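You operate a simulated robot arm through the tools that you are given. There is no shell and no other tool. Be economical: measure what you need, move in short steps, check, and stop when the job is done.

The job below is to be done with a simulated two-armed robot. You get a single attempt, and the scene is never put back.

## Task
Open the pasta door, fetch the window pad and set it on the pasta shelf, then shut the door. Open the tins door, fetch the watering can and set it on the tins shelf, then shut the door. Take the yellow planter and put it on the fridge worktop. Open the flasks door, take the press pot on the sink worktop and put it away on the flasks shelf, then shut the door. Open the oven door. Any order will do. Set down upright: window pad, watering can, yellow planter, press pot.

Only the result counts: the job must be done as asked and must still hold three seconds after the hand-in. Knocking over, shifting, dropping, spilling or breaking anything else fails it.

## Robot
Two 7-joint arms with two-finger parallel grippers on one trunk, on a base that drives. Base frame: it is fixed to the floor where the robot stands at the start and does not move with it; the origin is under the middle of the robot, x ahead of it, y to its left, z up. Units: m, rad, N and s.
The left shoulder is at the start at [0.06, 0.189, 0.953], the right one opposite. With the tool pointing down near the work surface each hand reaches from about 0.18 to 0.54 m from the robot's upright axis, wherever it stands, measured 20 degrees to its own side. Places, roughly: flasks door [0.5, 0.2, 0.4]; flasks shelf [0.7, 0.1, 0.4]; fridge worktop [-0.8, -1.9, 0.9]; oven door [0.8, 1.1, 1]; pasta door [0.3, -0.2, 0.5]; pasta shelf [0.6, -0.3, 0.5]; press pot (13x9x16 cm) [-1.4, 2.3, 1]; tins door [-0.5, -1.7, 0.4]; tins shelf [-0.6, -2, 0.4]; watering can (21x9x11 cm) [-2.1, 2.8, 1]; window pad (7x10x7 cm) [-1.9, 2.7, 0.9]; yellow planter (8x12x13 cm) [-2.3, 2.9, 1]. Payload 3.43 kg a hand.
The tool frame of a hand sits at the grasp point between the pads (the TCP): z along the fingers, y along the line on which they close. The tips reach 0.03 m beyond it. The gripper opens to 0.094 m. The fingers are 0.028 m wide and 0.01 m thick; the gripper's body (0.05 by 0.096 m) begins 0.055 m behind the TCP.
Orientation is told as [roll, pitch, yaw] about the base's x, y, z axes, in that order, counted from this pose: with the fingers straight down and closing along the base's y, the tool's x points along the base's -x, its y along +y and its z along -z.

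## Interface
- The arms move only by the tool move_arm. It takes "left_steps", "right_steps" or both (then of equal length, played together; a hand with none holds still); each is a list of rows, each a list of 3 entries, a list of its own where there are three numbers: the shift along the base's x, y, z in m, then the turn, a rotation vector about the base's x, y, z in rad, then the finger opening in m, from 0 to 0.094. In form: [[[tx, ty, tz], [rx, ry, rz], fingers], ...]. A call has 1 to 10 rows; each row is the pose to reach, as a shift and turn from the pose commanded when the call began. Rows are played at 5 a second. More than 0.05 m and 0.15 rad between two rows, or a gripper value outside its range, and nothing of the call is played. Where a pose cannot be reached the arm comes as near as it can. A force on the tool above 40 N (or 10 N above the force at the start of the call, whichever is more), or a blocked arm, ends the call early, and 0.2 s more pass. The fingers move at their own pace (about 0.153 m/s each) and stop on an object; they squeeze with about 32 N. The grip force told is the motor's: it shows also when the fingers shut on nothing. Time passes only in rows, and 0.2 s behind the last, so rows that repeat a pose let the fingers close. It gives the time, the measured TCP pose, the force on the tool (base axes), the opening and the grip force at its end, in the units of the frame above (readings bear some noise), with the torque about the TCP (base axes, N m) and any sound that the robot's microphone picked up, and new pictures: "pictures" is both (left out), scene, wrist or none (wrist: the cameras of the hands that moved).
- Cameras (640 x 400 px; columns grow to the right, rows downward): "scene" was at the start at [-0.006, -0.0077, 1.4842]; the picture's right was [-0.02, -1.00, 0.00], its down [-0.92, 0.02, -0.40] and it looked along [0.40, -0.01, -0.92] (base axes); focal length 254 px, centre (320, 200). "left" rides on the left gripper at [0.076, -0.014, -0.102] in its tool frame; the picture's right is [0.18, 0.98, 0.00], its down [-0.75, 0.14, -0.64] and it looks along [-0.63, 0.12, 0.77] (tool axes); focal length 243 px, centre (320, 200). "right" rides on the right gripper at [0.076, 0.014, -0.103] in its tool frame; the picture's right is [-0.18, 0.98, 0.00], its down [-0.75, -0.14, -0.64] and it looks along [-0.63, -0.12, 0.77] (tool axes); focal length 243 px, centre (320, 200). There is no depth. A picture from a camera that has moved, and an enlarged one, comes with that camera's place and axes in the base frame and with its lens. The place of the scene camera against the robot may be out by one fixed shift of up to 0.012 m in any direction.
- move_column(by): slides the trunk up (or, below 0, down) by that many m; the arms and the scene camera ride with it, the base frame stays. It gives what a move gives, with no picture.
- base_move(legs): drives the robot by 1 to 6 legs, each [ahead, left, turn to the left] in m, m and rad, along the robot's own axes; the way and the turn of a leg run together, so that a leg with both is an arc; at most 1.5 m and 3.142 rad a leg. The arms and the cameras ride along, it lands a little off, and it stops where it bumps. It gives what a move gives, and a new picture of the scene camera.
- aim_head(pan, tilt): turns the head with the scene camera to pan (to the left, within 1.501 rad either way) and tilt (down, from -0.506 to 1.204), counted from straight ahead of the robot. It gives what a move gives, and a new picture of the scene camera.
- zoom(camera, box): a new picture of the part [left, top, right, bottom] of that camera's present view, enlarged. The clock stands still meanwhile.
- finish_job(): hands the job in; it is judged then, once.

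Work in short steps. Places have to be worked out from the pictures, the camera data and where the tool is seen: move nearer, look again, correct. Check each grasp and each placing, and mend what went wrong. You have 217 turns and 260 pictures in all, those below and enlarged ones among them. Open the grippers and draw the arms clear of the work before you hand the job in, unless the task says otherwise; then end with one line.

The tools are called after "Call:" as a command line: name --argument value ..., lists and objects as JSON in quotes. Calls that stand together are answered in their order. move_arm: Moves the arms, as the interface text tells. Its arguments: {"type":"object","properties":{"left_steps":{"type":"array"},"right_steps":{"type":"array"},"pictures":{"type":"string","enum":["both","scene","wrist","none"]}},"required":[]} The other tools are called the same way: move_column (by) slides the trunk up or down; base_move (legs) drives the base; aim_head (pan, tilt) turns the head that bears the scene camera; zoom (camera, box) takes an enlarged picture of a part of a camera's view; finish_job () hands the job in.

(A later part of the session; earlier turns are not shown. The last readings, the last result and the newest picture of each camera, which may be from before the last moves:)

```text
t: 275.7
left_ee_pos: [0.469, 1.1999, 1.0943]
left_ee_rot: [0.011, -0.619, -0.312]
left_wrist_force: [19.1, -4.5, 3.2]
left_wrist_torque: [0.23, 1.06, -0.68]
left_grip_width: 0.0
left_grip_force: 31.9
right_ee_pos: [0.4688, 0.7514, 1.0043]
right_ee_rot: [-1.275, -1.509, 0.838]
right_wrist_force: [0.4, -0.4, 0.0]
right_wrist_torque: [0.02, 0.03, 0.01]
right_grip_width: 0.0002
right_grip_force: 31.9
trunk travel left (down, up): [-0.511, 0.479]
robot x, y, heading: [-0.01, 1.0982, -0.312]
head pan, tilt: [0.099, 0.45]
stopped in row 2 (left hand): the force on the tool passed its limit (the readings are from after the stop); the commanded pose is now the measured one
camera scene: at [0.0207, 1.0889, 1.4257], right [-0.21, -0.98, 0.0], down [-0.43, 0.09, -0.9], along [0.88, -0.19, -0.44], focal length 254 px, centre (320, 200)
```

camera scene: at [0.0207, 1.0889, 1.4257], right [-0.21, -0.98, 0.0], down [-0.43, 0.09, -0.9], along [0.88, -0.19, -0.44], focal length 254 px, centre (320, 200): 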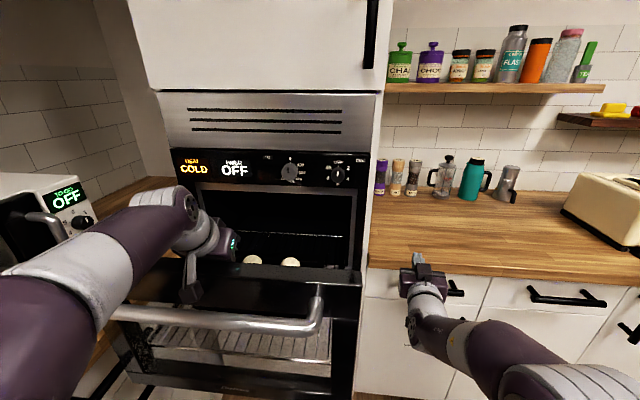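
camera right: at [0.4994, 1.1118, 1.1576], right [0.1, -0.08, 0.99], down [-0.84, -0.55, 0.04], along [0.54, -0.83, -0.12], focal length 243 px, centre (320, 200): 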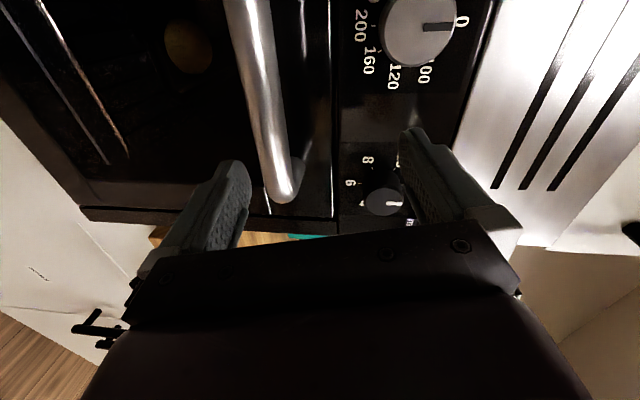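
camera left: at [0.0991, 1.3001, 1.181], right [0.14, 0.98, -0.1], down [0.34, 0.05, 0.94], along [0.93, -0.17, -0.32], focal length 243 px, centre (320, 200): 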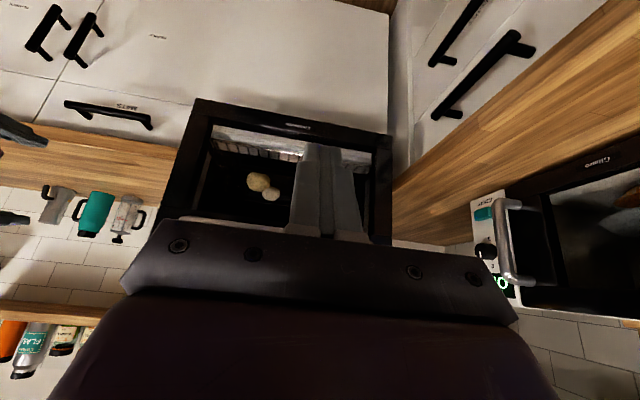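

Progress; contact forces are impulsive, so use slower small steps.

Call:
move_arm --left_steps '[[[-0.008, 0.003, -0.008], [0, 0, 0], 0.0], [[-0.016, 0.005, -0.016], [0, 0, 0], 0.0], [[-0.024, 0.008, -0.024], [0, 0, 0], 0.0], [[-0.032, 0.0105, -0.033], [0, 0, 0], 0.0], [[-0.039, 0.013, -0.042], [0, 0, 0], 0.0], [[-0.046, 0.015, -0.051], [0, 0, 0], 0.0], [[-0.053, 0.017, -0.06], [0, 0, 0], 0.0], [[-0.06, 0.019, -0.07], [0, 0, 0], 0.0], [[-0.066, 0.021, -0.08], [0, 0, 0], 0.0], [[-0.072, 0.023, -0.09], [0, 0, 0], 0.0]]' --pictures "scene"

```text
t: 276.0
left_ee_pos: [0.4696, 1.1986, 1.0961]
left_ee_rot: [0.012, -0.636, -0.312]
left_wrist_force: [18.5, -5.5, 6.0]
left_wrist_torque: [0.02, 1.25, 0.83]
left_grip_width: 0.0
left_grip_force: 32.1
right_ee_pos: [0.4691, 0.7509, 1.0028]
right_ee_rot: [-1.256, -1.509, 0.817]
right_wrist_force: [-0.1, -0.7, -0.2]
right_wrist_torque: [-0.01, 0.03, 0.02]
right_grip_width: 0.0
right_grip_force: 32.2
trunk travel left (down, up): [-0.511, 0.479]
robot x, y, heading: [-0.0066, 1.0931, -0.31]
head pan, tilt: [0.099, 0.45]
stopped in row 1 (left hand): the force on the tool passed its limit (the readings are from after the stop); the commanded pose is now the measured one
camera scene: at [0.0225, 1.0882, 1.4257], right [-0.21, -0.98, 0.0], down [-0.43, 0.09, -0.9], along [0.88, -0.19, -0.44], focal length 254 px, centre (320, 200)
```

scene: 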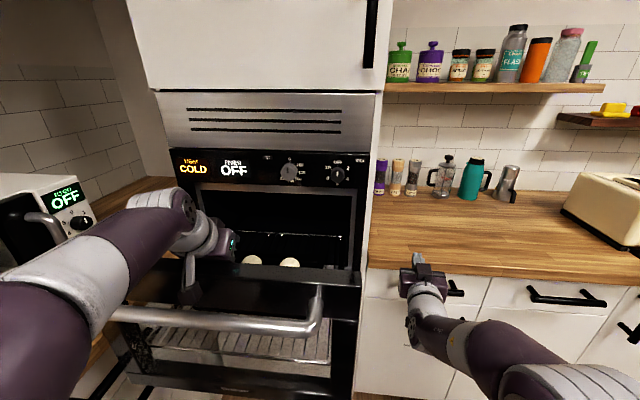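

The door bar is probably blocked by my own forearm. I lift the hand free, back the base 0.22 while extending the arm, then press from farther away.

Call:
move_arm --left_steps '[[[0.01, -0.003, 0.03], [0, 0, 0], 0.0], [[0.01, -0.003, 0.07], [0, 0, 0], 0.0], [[0.01, -0.003, 0.11], [0, 0, 0], 0.0]]' --pictures "none"

Call:
base_move --legs '[[-0.25, 0, 0]]'

Call:
move_arm --left_steps '[[[0.045, -0.0145, 0.0], [0, 0, 0], 0.0], [[0.09, -0.029, 0.0], [0, 0, 0], 0.0], [[0.135, -0.043, 0.0], [0, 0, 0], 0.0], [[0.18, -0.058, 0.0], [0, 0, 0], 0.0], [[0.22, -0.072, 0.0], [0, 0, 0], 0.0], [[0.25, -0.081, 0.0], [0, 0, 0], 0.0]]' --pictures "scene"

```text
t: 276.8
left_ee_pos: [0.4755, 1.198, 1.1336]
left_ee_rot: [0.012, -0.638, -0.313]
left_wrist_force: [0.8, -0.2, 0.0]
left_wrist_torque: [0.0, 0.0, -0.01]
left_grip_width: 0.0
left_grip_force: 31.9
left hand out of reach, approached as far as the arm can: row 2, 3
right_ee_pos: [0.465, 0.752, 1.006]
right_ee_rot: [-1.313, -1.509, 0.873]
right_wrist_force: [0.1, 0.3, -0.4]
right_wrist_torque: [0.01, -0.02, 0.0]
right_grip_width: 0.0
right_grip_force: 32.3
trunk travel left (down, up): [-0.511, 0.479]
robot x, y, heading: [-0.0067, 1.0994, -0.314]
head pan, tilt: [0.099, 0.45]
```

```text
t: 277.8
left_ee_pos: [0.429, 1.212, 1.1378]
left_ee_rot: [0.011, -0.666, -0.311]
left_wrist_force: [3.5, -1.9, 2.1]
left_wrist_torque: [0.02, 0.02, 0.02]
left_grip_width: 0.0
left_grip_force: 31.5
right_ee_pos: [0.4151, 0.7667, 1.0059]
right_ee_rot: [-1.309, -1.512, 0.872]
right_wrist_force: [-0.3, 0.0, 0.1]
right_wrist_torque: [-0.01, 0.0, 0.0]
right_grip_width: 0.0
right_grip_force: 31.9
trunk travel left (down, up): [-0.511, 0.479]
robot x, y, heading: [-0.059, 1.1125, -0.305]
head pan, tilt: [0.099, 0.45]
stopped in leg 1: the force on the tool passed its limit (the readings are from after the stop); the commanded pose is now the measured one
camera scene: at [-0.0333, 1.1055, 1.4257], right [-0.21, -0.98, 0.0], down [-0.43, 0.09, -0.9], along [0.88, -0.19, -0.44], focal length 254 px, centre (320, 200)
```

scene: 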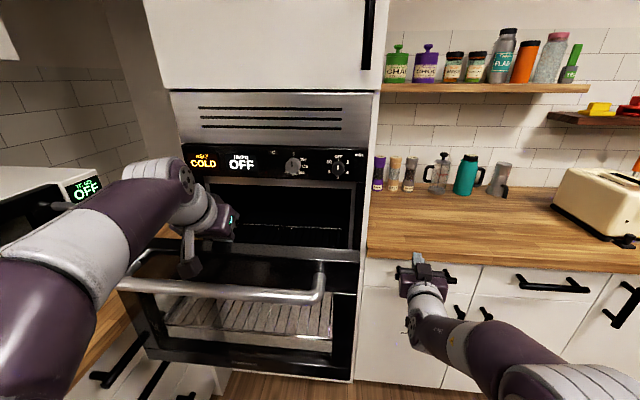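

```text
t: 279.2
left_ee_pos: [0.605, 1.1491, 1.0963]
left_ee_rot: [0.013, -0.664, -0.309]
left_wrist_force: [-1.3, -0.4, 0.7]
left_wrist_torque: [-0.02, -0.03, -0.01]
left_grip_width: 0.0
left_grip_force: 32.1
left hand out of reach, approached as far as the arm can: row 3, 4, 5, 6
right_ee_pos: [0.4144, 0.7672, 1.0046]
right_ee_rot: [-1.321, -1.51, 0.881]
right_wrist_force: [0.1, -0.3, -0.6]
right_wrist_torque: [0.01, -0.02, 0.01]
right_grip_width: 0.0
right_grip_force: 31.7
trunk travel left (down, up): [-0.511, 0.479]
robot x, y, heading: [-0.0602, 1.1126, -0.307]
head pan, tilt: [0.099, 0.45]
camera scene: at [-0.0337, 1.106, 1.4259], right [-0.21, -0.98, 0.0], down [-0.43, 0.09, -0.9], along [0.88, -0.19, -0.44], focal length 254 px, centre (320, 200)
```

scene: 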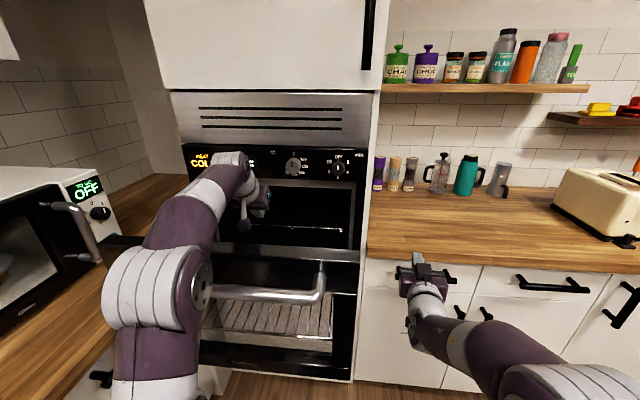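

Arm now extends over the open door. Lower the trunk to press it down.

Call:
move_column --by -0.15

Call:
aim_head --pan 0.15 --tilt 0.6

```text
t: 280.7
left_ee_pos: [0.6013, 1.145, 1.0719]
left_ee_rot: [0.062, -0.903, -0.349]
left_wrist_force: [0.2, -0.7, 0.2]
left_wrist_torque: [0.0, 0.01, -0.02]
left_grip_width: 0.0
left_grip_force: 31.8
right_ee_pos: [0.4119, 0.7646, 0.8751]
right_ee_rot: [-1.336, -1.517, 0.895]
right_wrist_force: [0.4, -0.2, -0.2]
right_wrist_torque: [0.01, 0.01, -0.01]
right_grip_width: 0.0
right_grip_force: 31.8
trunk travel left (down, up): [-0.38, 0.61]
robot x, y, heading: [-0.0579, 1.1124, -0.308]
head pan, tilt: [0.099, 0.45]
stopped: the arm was blocked; the commanded pose is now the measured one
```

```text
t: 281.4
left_ee_pos: [0.6017, 1.1449, 1.0693]
left_ee_rot: [0.06, -0.891, -0.346]
left_wrist_force: [-0.6, 0.6, 0.0]
left_wrist_torque: [0.03, 0.0, 0.0]
left_grip_width: 0.0003
left_grip_force: 31.7
right_ee_pos: [0.4109, 0.7654, 0.8776]
right_ee_rot: [-1.37, -1.52, 0.934]
right_wrist_force: [0.0, 0.7, 0.3]
right_wrist_torque: [-0.03, 0.0, -0.03]
right_grip_width: 0.0
right_grip_force: 31.9
trunk travel left (down, up): [-0.38, 0.61]
robot x, y, heading: [-0.0606, 1.1159, -0.315]
head pan, tilt: [0.15, 0.6]
camera scene: at [-0.043, 1.106, 1.2819], right [-0.16, -0.99, -0.01], down [-0.55, 0.09, -0.83], along [0.82, -0.13, -0.56], focal length 254 px, centre (320, 200)
```

scene: 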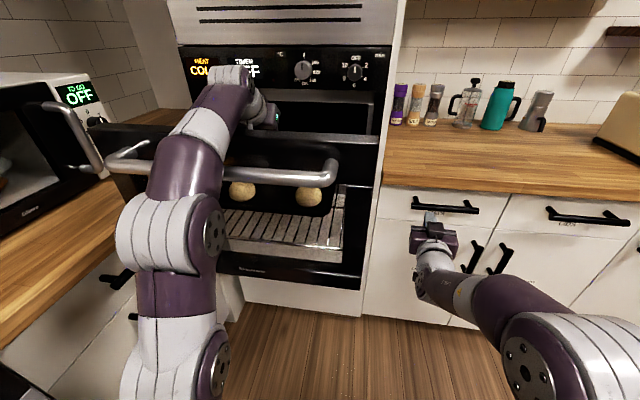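

My forearm rests on the bar. Better plan: grip the bar from above with the hand pointing straight down. Raise clear and back off first.

Call:
move_column --by 0.25

Call:
base_move --legs '[[-0.3, 0, 0]]'

Call:
move_arm --left_steps '[[[-0.03, 0.01, 0.0], [0.045, 0.14, 0], 0.0], [[-0.06, 0.02, 0.0], [0.09, 0.28, 0], 0.03], [[-0.09, 0.03, 0.0], [0.136, 0.42, 0], 0.06], [[-0.12, 0.04, 0], [0.18, 0.56, 0], 0.08], [[-0.14, 0.046, 0], [0.226, 0.7, 0], 0.08], [[-0.14, 0.046, 0], [0.27, 0.84, 0], 0.08]]' --pictures "none"

```text
t: 284.0
left_ee_pos: [0.6098, 1.1511, 1.3128]
left_ee_rot: [0.048, -0.88, -0.336]
left_wrist_force: [0.3, -0.6, -0.2]
left_wrist_torque: [0.01, 0.02, 0.02]
left_grip_width: 0.0
left_grip_force: 32.3
right_ee_pos: [0.4156, 0.7688, 1.1264]
right_ee_rot: [-1.323, -1.51, 0.885]
right_wrist_force: [-0.5, 0.1, 0.1]
right_wrist_torque: [-0.01, 0.01, -0.01]
right_grip_width: 0.0
right_grip_force: 32.2
trunk travel left (down, up): [-0.63, 0.36]
robot x, y, heading: [-0.063, 1.1128, -0.306]
head pan, tilt: [0.15, 0.6]
```

```text
t: 286.1
left_ee_pos: [0.3136, 1.245, 1.3112]
left_ee_rot: [0.049, -0.882, -0.338]
left_wrist_force: [0.0, 0.1, -1.0]
left_wrist_torque: [-0.01, 0.03, -0.04]
left_grip_width: 0.0
left_grip_force: 31.9
right_ee_pos: [0.1194, 0.8612, 1.1262]
right_ee_rot: [-1.331, -1.512, 0.891]
right_wrist_force: [-0.7, 0.1, -0.4]
right_wrist_torque: [0.01, -0.02, 0.0]
right_grip_width: 0.0
right_grip_force: 32.4
trunk travel left (down, up): [-0.63, 0.36]
robot x, y, heading: [-0.3556, 1.2065, -0.308]
head pan, tilt: [0.15, 0.6]
camera scene: at [-0.3312, 1.206, 1.5317], right [-0.16, -0.99, 0.0], down [-0.56, 0.09, -0.83], along [0.81, -0.13, -0.56], focal length 254 px, centre (320, 200)
```

scene: 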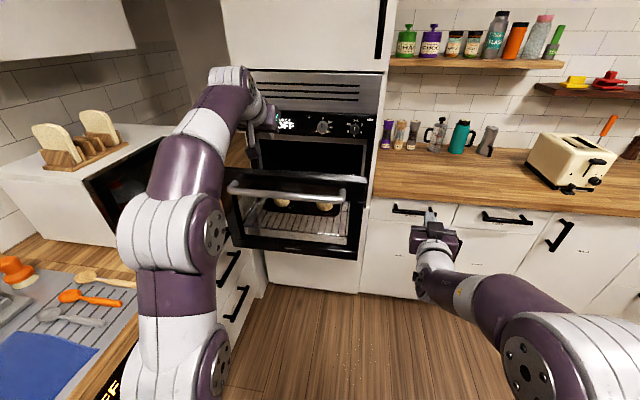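

```text
t: 287.5
left_ee_pos: [0.1229, 1.3085, 1.0425]
left_ee_rot: [0.038, -0.057, -0.33]
left_wrist_force: [0.2, 0.3, -0.3]
left_wrist_torque: [0.0, 0.02, -0.02]
left_grip_width: 0.0796
left_grip_force: 0.0
left hand out of reach, approached as far as the arm can: row 1, 2, 3, 4, 5, 6
right_ee_pos: [0.1211, 0.862, 1.1252]
right_ee_rot: [-1.305, -1.511, 0.868]
right_wrist_force: [0.7, 0.0, 0.1]
right_wrist_torque: [0.03, 0.0, -0.05]
right_grip_width: 0.0
right_grip_force: 32.4
trunk travel left (down, up): [-0.63, 0.36]
robot x, y, heading: [-0.3558, 1.2075, -0.311]
head pan, tilt: [0.15, 0.6]
```

Left hand points down. Yaw it 90° so the fingers close front-to-back, and raise above the bar.

Call:
move_arm --left_steps '[[[0, 0, 0.015], [0, 0, 0.15], 0.08], [[0, 0, 0.03], [0, 0, 0.3], 0.08], [[0, 0, 0.045], [0, 0, 0.45], 0.08], [[0, 0, 0.06], [0, 0, 0.6], 0.08], [[0, 0, 0.075], [0, 0, 0.75], 0.08], [[0, 0, 0.09], [0, 0, 0.9], 0.08], [[0, 0, 0.105], [0, 0, 1.05], 0.08], [[0, 0, 0.12], [0, 0, 1.2], 0.08], [[0, 0, 0.13], [0, 0, 1.35], 0.08], [[0, 0, 0.14], [0, 0, 1.5], 0.08]]'

```text
t: 289.7
left_ee_pos: [0.0983, 1.3229, 1.0299]
left_ee_rot: [0.013, -0.064, 1.172]
left_wrist_force: [0.2, -0.4, -0.2]
left_wrist_torque: [0.0, -0.02, 0.02]
left_grip_width: 0.0802
left_grip_force: 0.0
left hand out of reach, approached as far as the arm can: row 1, 2, 3, 4, 5, 6, 7, 8, 9, 10
right_ee_pos: [0.1207, 0.8626, 1.126]
right_ee_rot: [-1.321, -1.511, 0.883]
right_wrist_force: [0.1, -0.1, 0.0]
right_wrist_torque: [0.0, 0.02, -0.01]
right_grip_width: 0.0003
right_grip_force: 32.2
trunk travel left (down, up): [-0.63, 0.36]
robot x, y, heading: [-0.3533, 1.2096, -0.308]
head pan, tilt: [0.15, 0.6]
camera scene: at [-0.3305, 1.206, 1.5316], right [-0.16, -0.99, 0.0], down [-0.56, 0.09, -0.82], along [0.81, -0.13, -0.57], focal length 254 px, centre (320, 200)
camera left: at [0.0806, 1.2392, 1.1268], right [-0.98, 0.21, 0.0], down [0.15, 0.71, 0.69], along [0.14, 0.68, -0.72], focal length 243 px, centre (320, 200)
```

scene: 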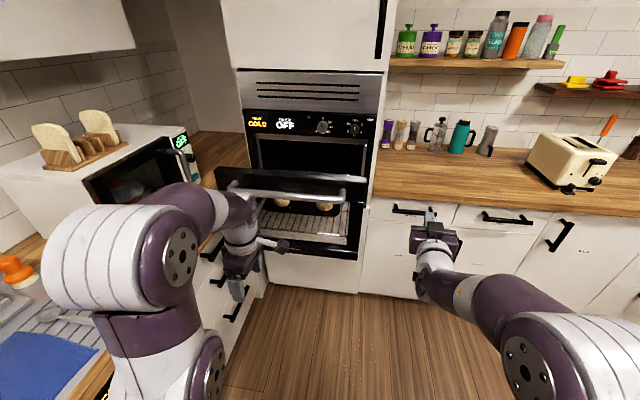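
left: 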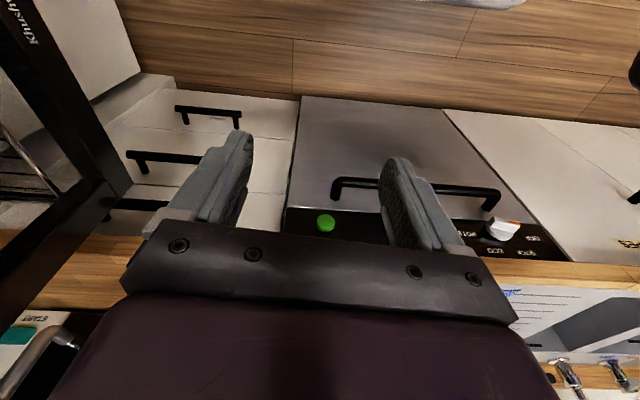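

The readings suggest something else: the bar kept constant height while coming out. Zoom to see whether the door slides out rather than tilts.

Call:
zoom --camera "scene" --box '[190, 90, 400, 290]'

```text
2.00 times, centred on (295, 190) of scene
camera zoom: at [-0.3305, 1.206, 1.5316], right [-0.16, -0.99, 0.0], down [-0.56, 0.09, -0.82], along [0.81, -0.13, -0.57], focal length 508 px, centre (370, 220)
```

zoom: 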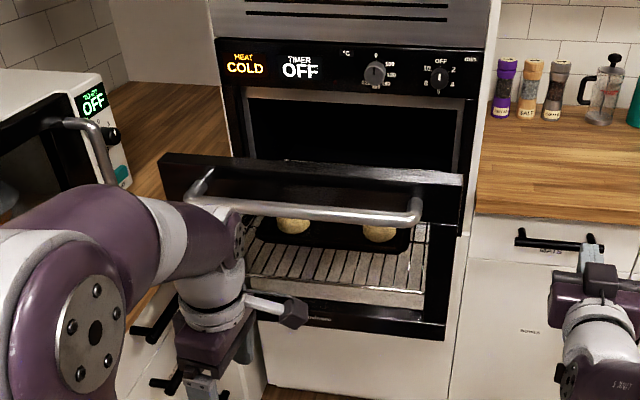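

The whole front slid straight out (~0.35 m), like a drawer on rails. I'll grip the bar from above with the left hand and pull to see if it goes farther.

Call:
move_column --by 0.17

Call:
base_move --legs '[[0.25, 0, 0]]'

Call:
zoom --camera "left" --box '[0, 0, 640, 400]'

```text
t: 291.6
left_ee_pos: [0.098, 1.3218, 1.1996]
left_ee_rot: [0.013, -0.064, 1.171]
left_wrist_force: [1.1, -0.2, 0.3]
left_wrist_torque: [0.01, -0.04, 0.0]
left_grip_width: 0.0801
left_grip_force: 0.1
right_ee_pos: [0.12, 0.8627, 1.2953]
right_ee_rot: [-1.322, -1.51, 0.881]
right_wrist_force: [-0.1, 0.2, -0.1]
right_wrist_torque: [0.01, -0.01, -0.01]
right_grip_width: 0.0002
right_grip_force: 32.4
trunk travel left (down, up): [-0.8, 0.19]
robot x, y, heading: [-0.3559, 1.2072, -0.312]
head pan, tilt: [0.15, 0.6]
```

```text
t: 293.4
left_ee_pos: [0.3342, 1.2505, 1.1996]
left_ee_rot: [0.014, -0.064, 1.177]
left_wrist_force: [-0.8, 0.0, 0.0]
left_wrist_torque: [0.02, 0.01, 0.02]
left_grip_width: 0.0798
left_grip_force: 0.0
right_ee_pos: [0.3601, 0.7912, 1.2952]
right_ee_rot: [-1.335, -1.513, 0.902]
right_wrist_force: [-0.5, -0.1, 0.3]
right_wrist_torque: [0.02, -0.04, 0.06]
right_grip_width: 0.0
right_grip_force: 31.9
trunk travel left (down, up): [-0.8, 0.19]
robot x, y, heading: [-0.1175, 1.1341, -0.299]
head pan, tilt: [0.15, 0.6]
camera scene: at [-0.0937, 1.1311, 1.7017], right [-0.15, -0.99, 0.0], down [-0.56, 0.09, -0.83], along [0.82, -0.12, -0.56], focal length 254 px, centre (320, 200)
```

scene: 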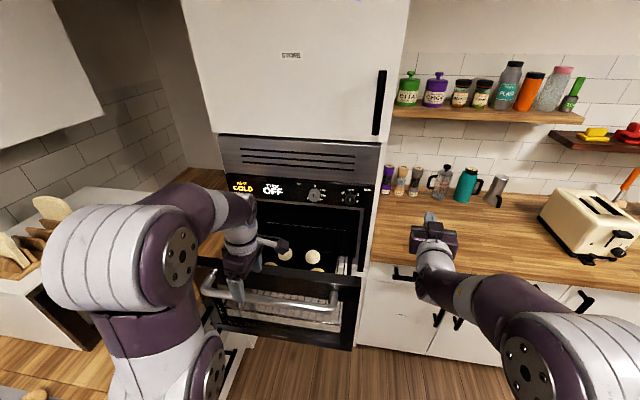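

```text
1.00 times, centred on (320, 200) of left
camera zoom: at [0.3173, 1.1671, 1.2973], right [-0.98, 0.21, 0.0], down [0.15, 0.71, 0.69], along [0.14, 0.68, -0.72], focal length 243 px, centre (320, 200)
```

zoom: 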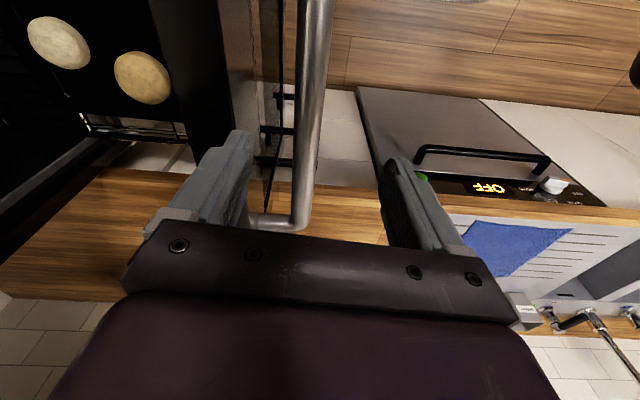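

Hook from above instead: close the fingers, move 0.17 ahead behind the door plate, lower, and pull back.

Call:
move_arm --left_steps '[[[0, 0, 0], [0, 0, 0], 0.03], [[0, 0, 0], [0, 0, 0], 0.0], [[0, 0, 0], [0, 0, 0], 0.0]]' --pictures "none"

Call:
base_move --legs '[[0.18, 0, 0]]'

Call:
move_column --by -0.1

Call:
base_move --legs '[[-0.15, 0, 0]]'

```text
t: 294.2
left_ee_pos: [0.337, 1.2504, 1.1999]
left_ee_rot: [0.011, -0.064, 1.177]
left_wrist_force: [0.5, -0.1, -0.2]
left_wrist_torque: [-0.02, 0.0, -0.01]
left_grip_width: 0.0
left_grip_force: 32.0
right_ee_pos: [0.36, 0.7904, 1.2961]
right_ee_rot: [-1.318, -1.509, 0.887]
right_wrist_force: [0.5, -0.4, 0.4]
right_wrist_torque: [0.01, 0.0, 0.0]
right_grip_width: 0.0001
right_grip_force: 31.7
trunk travel left (down, up): [-0.8, 0.19]
robot x, y, heading: [-0.1193, 1.1326, -0.306]
head pan, tilt: [0.15, 0.6]
```

```text
t: 295.7
left_ee_pos: [0.5053, 1.1974, 1.1998]
left_ee_rot: [0.01, -0.065, 1.178]
left_wrist_force: [-0.3, 0.4, -0.7]
left_wrist_torque: [0.0, 0.03, -0.02]
left_grip_width: 0.0
left_grip_force: 31.6
right_ee_pos: [0.5329, 0.7374, 1.2972]
right_ee_rot: [-1.348, -1.512, 0.915]
right_wrist_force: [-0.1, -0.2, -0.1]
right_wrist_torque: [0.02, 0.0, 0.0]
right_grip_width: 0.0
right_grip_force: 31.8
trunk travel left (down, up): [-0.8, 0.19]
robot x, y, heading: [0.0538, 1.0796, -0.301]
head pan, tilt: [0.15, 0.6]
camera scene: at [0.0786, 1.0778, 1.7017], right [-0.15, -0.99, 0.0], down [-0.56, 0.08, -0.83], along [0.82, -0.12, -0.56], focal length 254 px, centre (320, 200)
```

scene: 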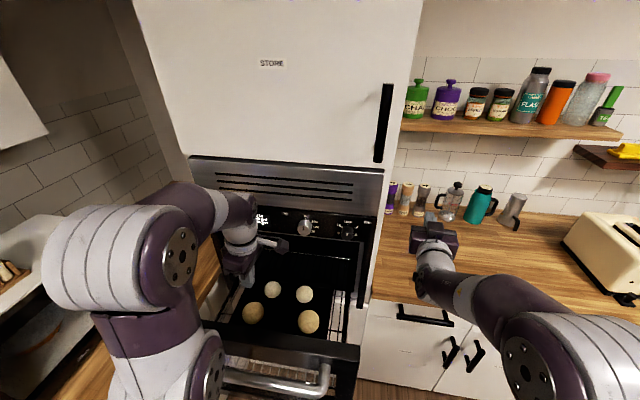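

```text
t: 297.1
left_ee_pos: [0.5086, 1.1958, 1.1006]
left_ee_rot: [0.012, -0.064, 1.18]
left_wrist_force: [0.9, -0.2, -0.3]
left_wrist_torque: [0.02, 0.0, 0.0]
left_grip_width: 0.0002
left_grip_force: 32.6
right_ee_pos: [0.5345, 0.7376, 1.1958]
right_ee_rot: [-1.329, -1.51, 0.899]
right_wrist_force: [0.5, 1.5, 0.1]
right_wrist_torque: [0.01, -0.05, -0.01]
right_grip_width: 0.0
right_grip_force: 31.9
trunk travel left (down, up): [-0.7, 0.29]
robot x, y, heading: [0.0561, 1.0812, -0.298]
head pan, tilt: [0.15, 0.6]
```

```text
t: 298.2
left_ee_pos: [0.4266, 1.2213, 1.102]
left_ee_rot: [-0.018, -0.067, 1.181]
left_wrist_force: [9.7, -3.3, -3.4]
left_wrist_torque: [0.14, 0.25, 0.09]
left_grip_width: 0.0
left_grip_force: 31.9
right_ee_pos: [0.4438, 0.7642, 1.1946]
right_ee_rot: [-1.303, -1.511, 0.872]
right_wrist_force: [0.0, 0.7, -0.2]
right_wrist_torque: [0.02, -0.04, -0.02]
right_grip_width: 0.0
right_grip_force: 32.1
trunk travel left (down, up): [-0.7, 0.29]
robot x, y, heading: [-0.0344, 1.1097, -0.301]
head pan, tilt: [0.15, 0.6]
stopped in leg 1: the force on the tool passed its limit (the readings are from after the stop); the commanded pose is now the measured one
camera scene: at [-0.0082, 1.1048, 1.6016], right [-0.15, -0.99, 0.0], down [-0.56, 0.09, -0.82], along [0.81, -0.13, -0.57], focal length 254 px, centre (320, 200)
```

scene: 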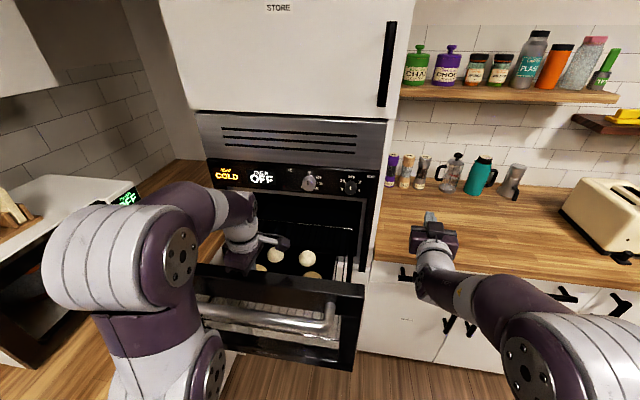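

It is a drawer-style oven (tray moved out with the door). One more pull to check if it's at its stop.

Call:
base_move --legs '[[-0.08, 0, 0]]'

Call:
base_move --legs '[[-0.06, 0, 0]]'

```text
t: 299.0
left_ee_pos: [0.4275, 1.22, 1.1038]
left_ee_rot: [-0.046, -0.072, 1.182]
left_wrist_force: [26.9, -9.0, -9.6]
left_wrist_torque: [0.41, 0.79, 0.47]
left_grip_width: 0.0
left_grip_force: 32.1
right_ee_pos: [0.4362, 0.7665, 1.1921]
right_ee_rot: [-1.246, -1.509, 0.813]
right_wrist_force: [0.3, 0.5, 0.1]
right_wrist_torque: [-0.02, 0.01, 0.02]
right_grip_width: 0.0
right_grip_force: 32.3
trunk travel left (down, up): [-0.7, 0.29]
robot x, y, heading: [-0.045, 1.1105, -0.304]
head pan, tilt: [0.15, 0.6]
stopped in leg 1: the force on the tool passed its limit (the readings are from after the stop); the commanded pose is now the measured one
camera scene: at [-0.0133, 1.1073, 1.6013], right [-0.15, -0.99, 0.0], down [-0.56, 0.09, -0.82], along [0.81, -0.13, -0.57], focal length 254 px, centre (320, 200)
```

scene: 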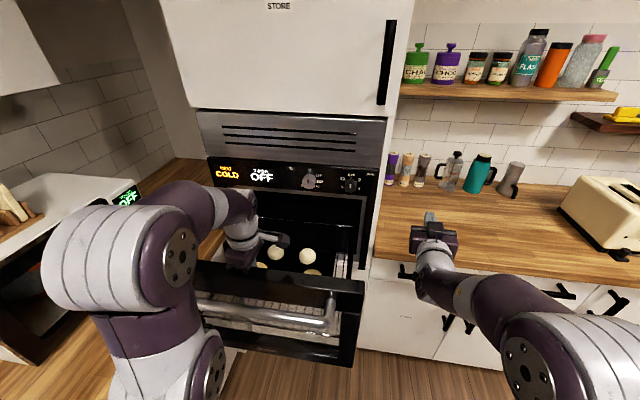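

```text
t: 299.8
left_ee_pos: [0.4287, 1.2208, 1.1064]
left_ee_rot: [-0.072, -0.074, 1.184]
left_wrist_force: [29.8, -10.1, -7.9]
left_wrist_torque: [0.38, 0.82, 0.54]
left_grip_width: 0.0
left_grip_force: 31.6
right_ee_pos: [0.4313, 0.7684, 1.1919]
right_ee_rot: [-1.235, -1.508, 0.797]
right_wrist_force: [0.0, 0.1, -0.5]
right_wrist_torque: [-0.03, 0.0, 0.0]
right_grip_width: 0.0002
right_grip_force: 32.1
trunk travel left (down, up): [-0.7, 0.29]
robot x, y, heading: [-0.0525, 1.1159, -0.312]
head pan, tilt: [0.15, 0.6]
stopped in leg 1: the force on the tool passed its limit (the readings are from after the stop); the commanded pose is now the measured one
camera scene: at [-0.0184, 1.1092, 1.6013], right [-0.16, -0.99, 0.0], down [-0.56, 0.09, -0.82], along [0.81, -0.13, -0.57], focal length 254 px, centre (320, 200)
```

scene: 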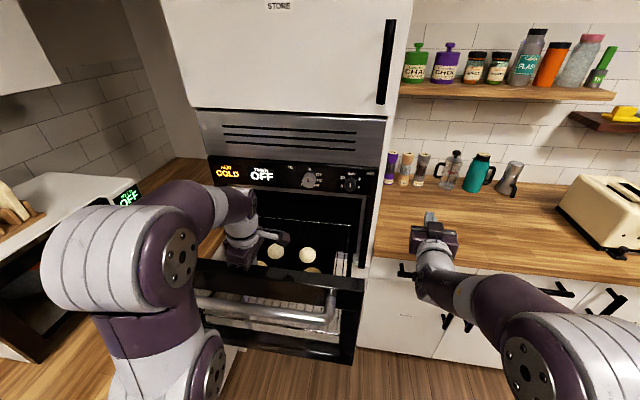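

The oven is at its end stop: open. I disengage: forward slightly, up, then back away.

Call:
base_move --legs '[[0.05, 0, 0]]'

Call:
move_column --by 0.18

Call:
base_move --legs '[[-0.7, 0, 0], [0, -0.3, 0]]'

Call:
move_arm --left_steps '[[[0, 0, 0], [0, 0, -0.15], 0.0], [[0, 0, 0], [0, 0, -0.3], 0.0], [[0, 0, 0], [0, 0, -0.45], 0.0], [[0, 0, 0], [0, 0, -0.6], 0.0], [[0, 0, 0], [0, 0, -0.75], 0.0], [[0, 0, 0], [0, 0, -0.9], 0.0], [[0, 0, 0], [0, 0, -1.05], 0.0], [[0, 0, 0], [0, 0, -1.2], 0.0], [[0, 0, 0], [0, 0, -1.35], 0.0], [[0, 0, 0], [0, 0, -1.49], 0.0]]' --pictures "none"

```text
t: 300.7
left_ee_pos: [0.465, 1.2095, 1.1088]
left_ee_rot: [-0.072, -0.075, 1.184]
left_wrist_force: [0.2, 0.1, -0.5]
left_wrist_torque: [-0.01, -0.01, 0.01]
left_grip_width: 0.0
left_grip_force: 32.0
right_ee_pos: [0.4693, 0.7544, 1.197]
right_ee_rot: [-1.366, -1.514, 0.929]
right_wrist_force: [-0.1, -0.8, -0.1]
right_wrist_torque: [-0.02, 0.01, 0.02]
right_grip_width: 0.0002
right_grip_force: 32.5
trunk travel left (down, up): [-0.7, 0.29]
robot x, y, heading: [-0.007, 1.0982, -0.309]
head pan, tilt: [0.15, 0.6]
camera scene: at [0.0166, 1.0964, 1.6018], right [-0.15, -0.99, 0.0], down [-0.56, 0.09, -0.83], along [0.82, -0.13, -0.56], focal length 254 px, centre (320, 200)
```

scene: 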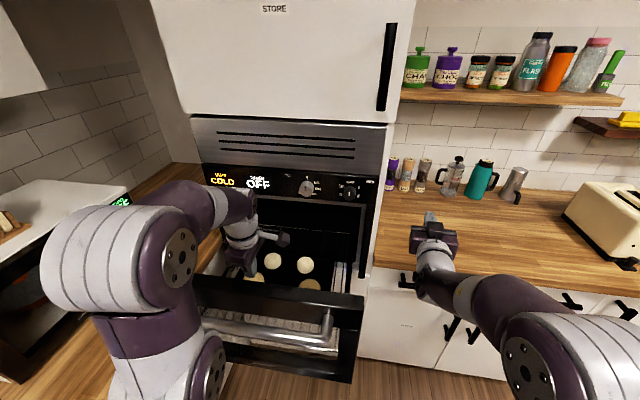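

```text
t: 302.7
left_ee_pos: [0.4674, 1.2083, 1.2898]
left_ee_rot: [-0.07, -0.075, 1.185]
left_wrist_force: [-0.1, -0.5, 1.1]
left_wrist_torque: [-0.01, 0.0, -0.01]
left_grip_width: 0.0002
left_grip_force: 32.2
right_ee_pos: [0.4701, 0.7545, 1.3764]
right_ee_rot: [-1.337, -1.51, 0.902]
right_wrist_force: [0.9, 0.1, 0.5]
right_wrist_torque: [-0.03, 0.01, 0.01]
right_grip_width: 0.0
right_grip_force: 31.9
trunk travel left (down, up): [-0.88, 0.11]
robot x, y, heading: [-0.005, 1.0974, -0.303]
head pan, tilt: [0.15, 0.6]
```

```text
t: 308.2
left_ee_pos: [-0.3061, 1.1401, 1.289]
left_ee_rot: [-0.072, -0.076, 1.18]
left_wrist_force: [-0.1, 0.1, 0.0]
left_wrist_torque: [-0.01, -0.01, 0.01]
left_grip_width: 0.0003
left_grip_force: 32.1
right_ee_pos: [-0.3048, 0.6865, 1.377]
right_ee_rot: [-1.346, -1.512, 0.906]
right_wrist_force: [-0.4, 0.5, 0.1]
right_wrist_torque: [0.02, 0.02, -0.02]
right_grip_width: 0.0
right_grip_force: 31.7
trunk travel left (down, up): [-0.88, 0.11]
robot x, y, heading: [-0.784, 1.0266, -0.311]
head pan, tilt: [0.15, 0.6]
camera scene: at [-0.755, 1.0304, 1.7816], right [-0.16, -0.99, 0.0], down [-0.56, 0.09, -0.82], along [0.81, -0.13, -0.57], focal length 254 px, centre (320, 200)
```

scene: 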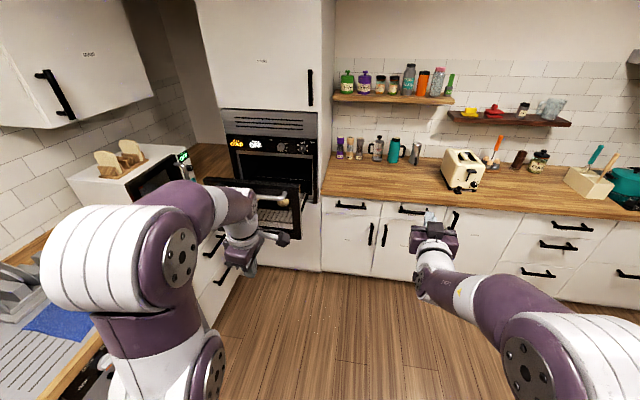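

```text
t: 310.4
left_ee_pos: [-0.3069, 1.1391, 1.2893]
left_ee_rot: [-0.071, -0.073, -0.312]
left_wrist_force: [-0.3, 0.4, -0.5]
left_wrist_torque: [0.01, 0.02, -0.02]
left_grip_width: 0.0001
left_grip_force: 32.1
right_ee_pos: [-0.3048, 0.6857, 1.3756]
right_ee_rot: [-1.337, -1.511, 0.9]
right_wrist_force: [0.4, 0.2, -0.3]
right_wrist_torque: [0.0, -0.01, 0.03]
right_grip_width: 0.0
right_grip_force: 32.4
trunk travel left (down, up): [-0.88, 0.11]
robot x, y, heading: [-0.7796, 1.0269, -0.308]
head pan, tilt: [0.15, 0.6]
```

Now turn the left hand to point ahead again, and rotate the robot to face the window side.

Call:
move_arm --left_steps '[[[0.016, -0.005, 0], [-0.045, -0.139, 0], 0.03], [[0.032, -0.01, 0], [-0.091, -0.279, 0], 0.06], [[0.048, -0.0155, 0], [-0.136, -0.418, 0], 0.094], [[0.063, -0.021, 0], [-0.181, -0.558, 0], 0.094], [[0.079, -0.026, 0], [-0.227, -0.697, 0], 0.094], [[0.095, -0.031, 0], [-0.272, -0.837, 0], 0.094], [[0.111, -0.036, 0], [-0.317, -0.976, 0], 0.094], [[0.127, -0.041, 0], [-0.363, -1.116, 0], 0.094], [[0.143, -0.046, 0], [-0.408, -1.255, 0], 0.094]]' --pictures "none"

Call:
base_move --legs '[[0, 0, 1.565], [0, 0.8, 0], [0, 0.8, 0]]'

```text
t: 312.4
left_ee_pos: [-0.1623, 1.0929, 1.2903]
left_ee_rot: [-0.1, -1.398, -0.287]
left_wrist_force: [-0.9, -0.4, 0.3]
left_wrist_torque: [0.04, -0.01, -0.02]
left_grip_width: 0.094
left_grip_force: 0.0
right_ee_pos: [-0.3035, 0.6851, 1.3752]
right_ee_rot: [-1.323, -1.513, 0.885]
right_wrist_force: [0.8, -0.1, -0.7]
right_wrist_torque: [-0.03, 0.02, -0.02]
right_grip_width: 0.0
right_grip_force: 32.3
trunk travel left (down, up): [-0.88, 0.11]
robot x, y, heading: [-0.7779, 1.0285, -0.309]
head pan, tilt: [0.15, 0.6]
```

```text
t: 324.4
left_ee_pos: [-2.3495, 2.1425, 1.2893]
left_ee_rot: [-0.096, -1.394, 1.268]
left_wrist_force: [0.7, -0.1, 0.4]
left_wrist_torque: [0.0, 0.02, -0.01]
left_grip_width: 0.0938
left_grip_force: 0.0
right_ee_pos: [-1.9431, 1.9965, 1.3757]
right_ee_rot: [-1.335, -1.514, 2.452]
right_wrist_force: [-0.7, 0.3, -0.2]
right_wrist_torque: [-0.01, -0.01, -0.04]
right_grip_width: 0.0001
right_grip_force: 31.9
trunk travel left (down, up): [-0.88, 0.11]
robot x, y, heading: [-2.2936, 1.5266, 1.247]
head pan, tilt: [0.15, 0.6]
camera scene: at [-2.304, 1.549, 1.7817], right [0.99, -0.17, 0.0], down [-0.1, -0.56, -0.83], along [0.14, 0.81, -0.56], focal length 254 px, centre (320, 200)
```

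scene: 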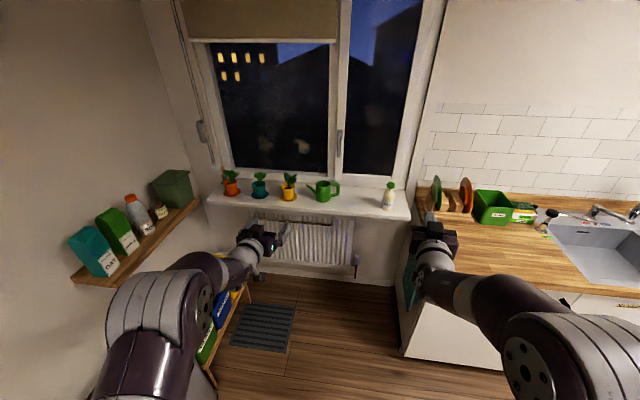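

Call:
zoom --camera "scene" --box '[200, 150, 420, 230]'

```text
2.91 times, centred on (310, 190) of scene
camera zoom: at [-2.304, 1.549, 1.7817], right [0.99, -0.17, 0.0], down [-0.1, -0.56, -0.83], along [0.14, 0.81, -0.56], focal length 740 px, centre (349, 229)
```

zoom: 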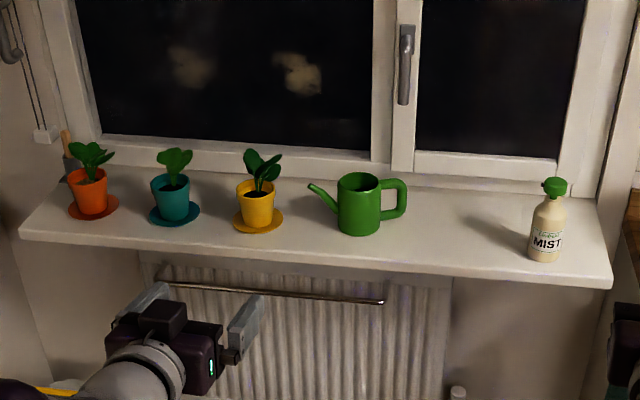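

Can centre ≈(-2.055, 2.818), its handle's vertical bar ≈(-1.969, 2.827, z 0.955). I lower the trunk, pitch/yaw the right hand for the handle, and lift/retract the left.

Call:
move_column --by -0.25

Call:
move_arm --right_steps '[[[0, 0, -0.02], [-0.0785, 0.038, 0.0625], 0.0], [[0, 0, -0.04], [-0.157, 0.0765, 0.125], 0.03], [[0, 0, -0.06], [-0.2355, 0.115, 0.1875], 0.045], [[0, 0, -0.08], [-0.314, 0.153, 0.25], 0.045]]' --left_steps '[[[-0.008, -0.024, 0.025], [0, 0, 0], 0.094], [[-0.016, -0.048, 0.05], [0, 0, 0], 0.094], [[-0.024, -0.072, 0.075], [0, 0, 0], 0.094], [[-0.032, -0.096, 0.1], [0, 0, 0], 0.094]]' --pictures "none"

```text
t: 327.0
left_ee_pos: [-2.3496, 2.1426, 1.0404]
left_ee_rot: [-0.099, -1.396, 1.272]
left_wrist_force: [-0.3, -1.1, -0.1]
left_wrist_torque: [0.0, -0.01, -0.01]
left_grip_width: 0.0941
left_grip_force: 0.1
right_ee_pos: [-1.9448, 1.9959, 1.1262]
right_ee_rot: [-1.339, -1.511, 2.456]
right_wrist_force: [0.2, -1.1, 0.5]
right_wrist_torque: [-0.01, -0.01, 0.01]
right_grip_width: 0.0
right_grip_force: 31.9
trunk travel left (down, up): [-0.63, 0.36]
robot x, y, heading: [-2.2971, 1.5243, 1.244]
head pan, tilt: [0.15, 0.6]
```

```text
t: 328.0
left_ee_pos: [-2.3814, 2.0475, 1.1401]
left_ee_rot: [-0.098, -1.394, 1.27]
left_wrist_force: [0.0, -0.6, 0.1]
left_wrist_torque: [0.03, 0.01, 0.01]
left_grip_width: 0.0941
left_grip_force: 0.1
right_ee_pos: [-2.0375, 1.9916, 1.041]
right_ee_rot: [-0.045, -1.2, 1.403]
right_wrist_force: [-0.2, 0.1, -0.6]
right_wrist_torque: [-0.05, -0.02, 0.03]
right_grip_width: 0.0449
right_grip_force: 0.0
right hand out of reach, approached as far as the arm can: row 1, 2, 3, 4
trunk travel left (down, up): [-0.63, 0.36]
robot x, y, heading: [-2.2942, 1.5255, 1.247]
head pan, tilt: [0.15, 0.6]
```

Drive toward the sill so the right hand lines up in front of the can's handle.

Call:
base_move --legs '[[0, 0.187, 0], [0.6, 0, 0]]'

Call:
zoom --camera "right" --box '[0, 0, 640, 400]'

```text
t: 332.5
left_ee_pos: [-2.3708, 2.6725, 1.1387]
left_ee_rot: [-0.099, -1.394, 1.272]
left_wrist_force: [-0.5, 0.5, -0.6]
left_wrist_torque: [-0.06, 0.04, -0.03]
left_grip_width: 0.0943
left_grip_force: 0.1
right_ee_pos: [-2.0262, 2.6157, 1.0422]
right_ee_rot: [-0.05, -1.201, 1.405]
right_wrist_force: [-0.2, 0.2, 0.4]
right_wrist_torque: [-0.01, 0.01, -0.02]
right_grip_width: 0.0449
right_grip_force: 0.0
trunk travel left (down, up): [-0.63, 0.36]
robot x, y, heading: [-2.2831, 2.1495, 1.247]
head pan, tilt: [0.15, 0.6]
camera scene: at [-2.2937, 2.173, 1.5316], right [0.99, -0.17, 0.0], down [-0.1, -0.56, -0.82], along [0.14, 0.81, -0.57], focal length 254 px, centre (320, 200)
```

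scene: 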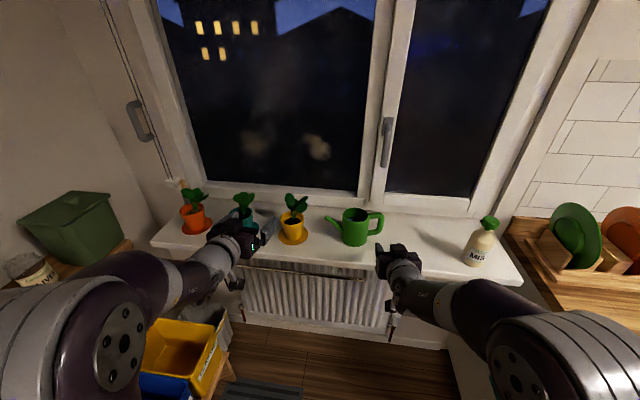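

```text
1.00 times, centred on (320, 200) of right
camera zoom: at [-2.0663, 2.4982, 1.0076], right [-0.95, 0.27, 0.15], down [0.05, -0.35, 0.94], along [0.31, 0.9, 0.31], focal length 243 px, centre (320, 200)
```

zoom: 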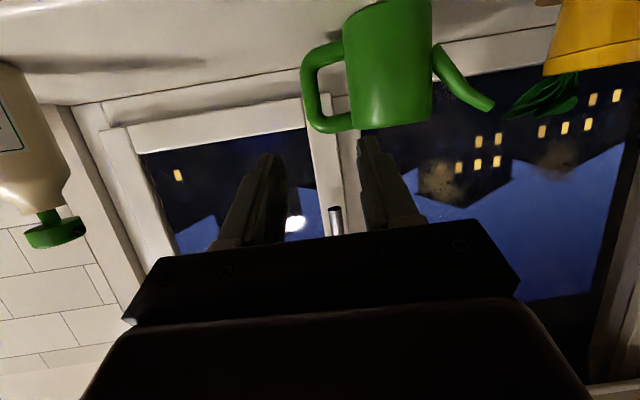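

Handle bar ≈(-1.965, 2.827, 0.963), grip gap is good. Lower the right hand to that height and drive 0.13 closer.

Call:
move_arm --right_steps '[[[-0.004, 0, -0.04], [0, 0, 0], 0.042], [[-0.009, 0, -0.079], [0, 0, 0], 0.042]]' --pictures "none"

Call:
base_move --legs '[[0.13, 0, 0]]'

Call:
zoom --camera "right" --box '[0, 0, 640, 400]'

```text
t: 333.1
left_ee_pos: [-2.371, 2.6717, 1.1394]
left_ee_rot: [-0.1, -1.394, 1.272]
left_wrist_force: [0.6, 0.2, 0.0]
left_wrist_torque: [0.02, 0.02, 0.03]
left_grip_width: 0.094
left_grip_force: 0.1
right_ee_pos: [-2.0367, 2.6162, 0.9608]
right_ee_rot: [-0.048, -1.203, 1.405]
right_wrist_force: [0.5, 0.9, 0.4]
right_wrist_torque: [0.01, 0.0, -0.01]
right_grip_width: 0.0423
right_grip_force: 0.1
trunk travel left (down, up): [-0.63, 0.36]
robot x, y, heading: [-2.2864, 2.1498, 1.249]
head pan, tilt: [0.15, 0.6]
```

```text
t: 334.4
left_ee_pos: [-2.3266, 2.7785, 1.1411]
left_ee_rot: [-0.121, -1.399, 1.294]
left_wrist_force: [-1.5, -1.4, 1.0]
left_wrist_torque: [-0.08, 0.05, -0.01]
left_grip_width: 0.094
left_grip_force: 0.1
right_ee_pos: [-1.9932, 2.7234, 0.9634]
right_ee_rot: [-0.064, -1.205, 1.42]
right_wrist_force: [-1.9, 0.6, 0.5]
right_wrist_torque: [-0.03, -0.04, -0.08]
right_grip_width: 0.0418
right_grip_force: 0.0
trunk travel left (down, up): [-0.63, 0.36]
robot x, y, heading: [-2.2373, 2.2564, 1.248]
head pan, tilt: [0.15, 0.6]
camera scene: at [-2.2434, 2.2751, 1.5317], right [0.99, -0.17, 0.0], down [-0.1, -0.55, -0.83], along [0.14, 0.82, -0.56], focal length 254 px, centre (320, 200)
```

scene: 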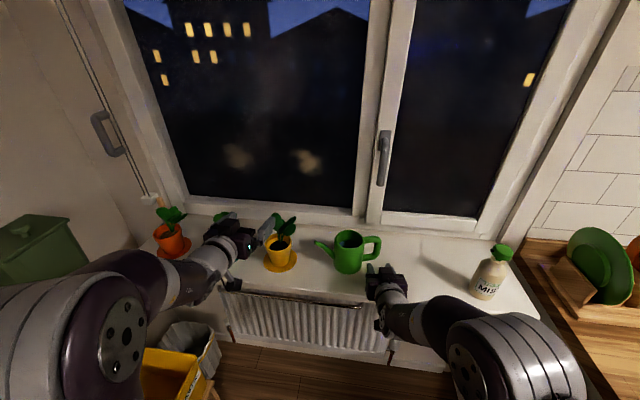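

```text
1.00 times, centred on (320, 200) of right
camera zoom: at [-2.0318, 2.6052, 0.9296], right [-0.95, 0.27, 0.15], down [0.05, -0.35, 0.94], along [0.3, 0.9, 0.32], focal length 243 px, centre (320, 200)
```

zoom: 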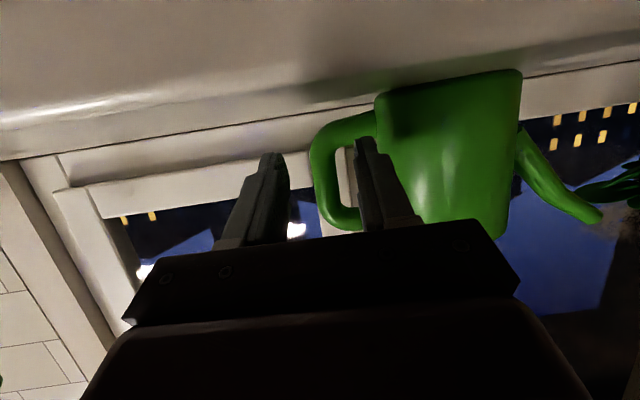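

Handle is between the fingers (one finger passes inside the loop). Advance ~0.098 and close.

Call:
move_arm --right_steps '[[[0.006, 0.032, 0.002], [0, 0, 0], 0.042], [[0.0125, 0.064, 0.003], [0, 0, 0], 0.042], [[0.019, 0.096, 0.004], [0, 0, 0], 0.042], [[0.019, 0.096, 0.004], [0, 0, 0], 0.042], [[0.019, 0.096, 0.004], [0, 0, 0], 0.0], [[0.019, 0.096, 0.004], [0, 0, 0], 0.0]]' --pictures "wrist"

```text
t: 335.0
left_ee_pos: [-2.3264, 2.781, 1.1384]
left_ee_rot: [-0.131, -1.392, 1.304]
left_wrist_force: [-0.5, 1.2, -0.3]
left_wrist_torque: [0.02, -0.01, -0.03]
left_grip_width: 0.0942
left_grip_force: 0.1
right_ee_pos: [-1.9796, 2.7859, 0.962]
right_ee_rot: [-0.066, -1.183, 1.425]
right_wrist_force: [-8.2, -33.7, 23.3]
right_wrist_torque: [-4.5, 1.12, 0.17]
right_grip_width: 0.0422
right_grip_force: 0.1
trunk travel left (down, up): [-0.63, 0.36]
robot x, y, heading: [-2.2326, 2.2547, 1.248]
head pan, tilt: [0.15, 0.6]
stopped in row 3 (right hand): the force on the tool passed its limit (the readings are from after the stop); the commanded pose is now the measured one
camera right: at [-2.0186, 2.668, 0.9298], right [-0.95, 0.27, 0.15], down [0.05, -0.33, 0.94], along [0.3, 0.9, 0.3], focal length 243 px, centre (320, 200)
```

right: 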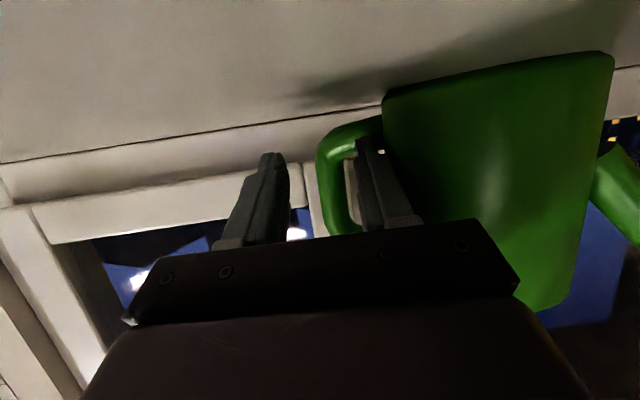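

The wrist camera housing touched the sill edge. Back a little, pitch the hand 0.25 steeper and raise 1.5 cm, then advance again.

Call:
move_arm --right_steps '[[[-0.006, -0.03, 0.005], [0, 0, 0], 0.042], [[-0.006, -0.03, 0.01], [-0.122, 0.026, 0], 0.042], [[-0.006, -0.03, 0.016], [-0.245, 0.052, 0], 0.042]]' --pictures "none"

Call:
move_arm --right_steps '[[[0.006, 0.03, 0], [0, 0, 0], 0.042], [[0.012, 0.06, 0], [0, 0, 0], 0.042], [[0.0145, 0.073, 0], [0, 0, 0], 0.042]]' --pictures "wrist"

```text
t: 335.8
left_ee_pos: [-2.3276, 2.7825, 1.1379]
left_ee_rot: [-0.132, -1.391, 1.302]
left_wrist_force: [0.0, -0.6, -0.9]
left_wrist_torque: [-0.02, 0.01, 0.01]
left_grip_width: 0.0941
left_grip_force: 0.0
right_ee_pos: [-1.9858, 2.7561, 0.9775]
right_ee_rot: [-0.038, -0.936, 1.4]
right_wrist_force: [-0.6, 0.0, 0.2]
right_wrist_torque: [-0.02, -0.01, 0.0]
right_grip_width: 0.0418
right_grip_force: 0.2
trunk travel left (down, up): [-0.63, 0.36]
robot x, y, heading: [-2.2344, 2.2596, 1.249]
head pan, tilt: [0.15, 0.6]
```

```text
t: 336.6
left_ee_pos: [-2.3254, 2.7831, 1.137]
left_ee_rot: [-0.128, -1.393, 1.301]
left_wrist_force: [-0.3, -0.1, 0.1]
left_wrist_torque: [0.0, -0.01, 0.03]
left_grip_width: 0.0939
left_grip_force: 0.0
right_ee_pos: [-1.9701, 2.8314, 0.9785]
right_ee_rot: [-0.038, -0.938, 1.4]
right_wrist_force: [0.4, -0.9, 0.3]
right_wrist_torque: [-0.02, 0.04, -0.02]
right_grip_width: 0.0417
right_grip_force: 0.1
trunk travel left (down, up): [-0.63, 0.36]
robot x, y, heading: [-2.2338, 2.2594, 1.247]
head pan, tilt: [0.15, 0.6]
camera right: at [-2.0101, 2.7078, 0.9773], right [-0.94, 0.3, 0.13], down [0.1, -0.09, 0.99], along [0.31, 0.95, 0.06], focal length 243 px, centre (320, 200)
```

right: 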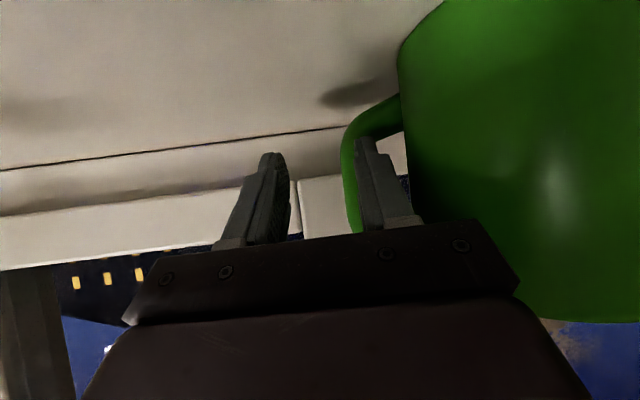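

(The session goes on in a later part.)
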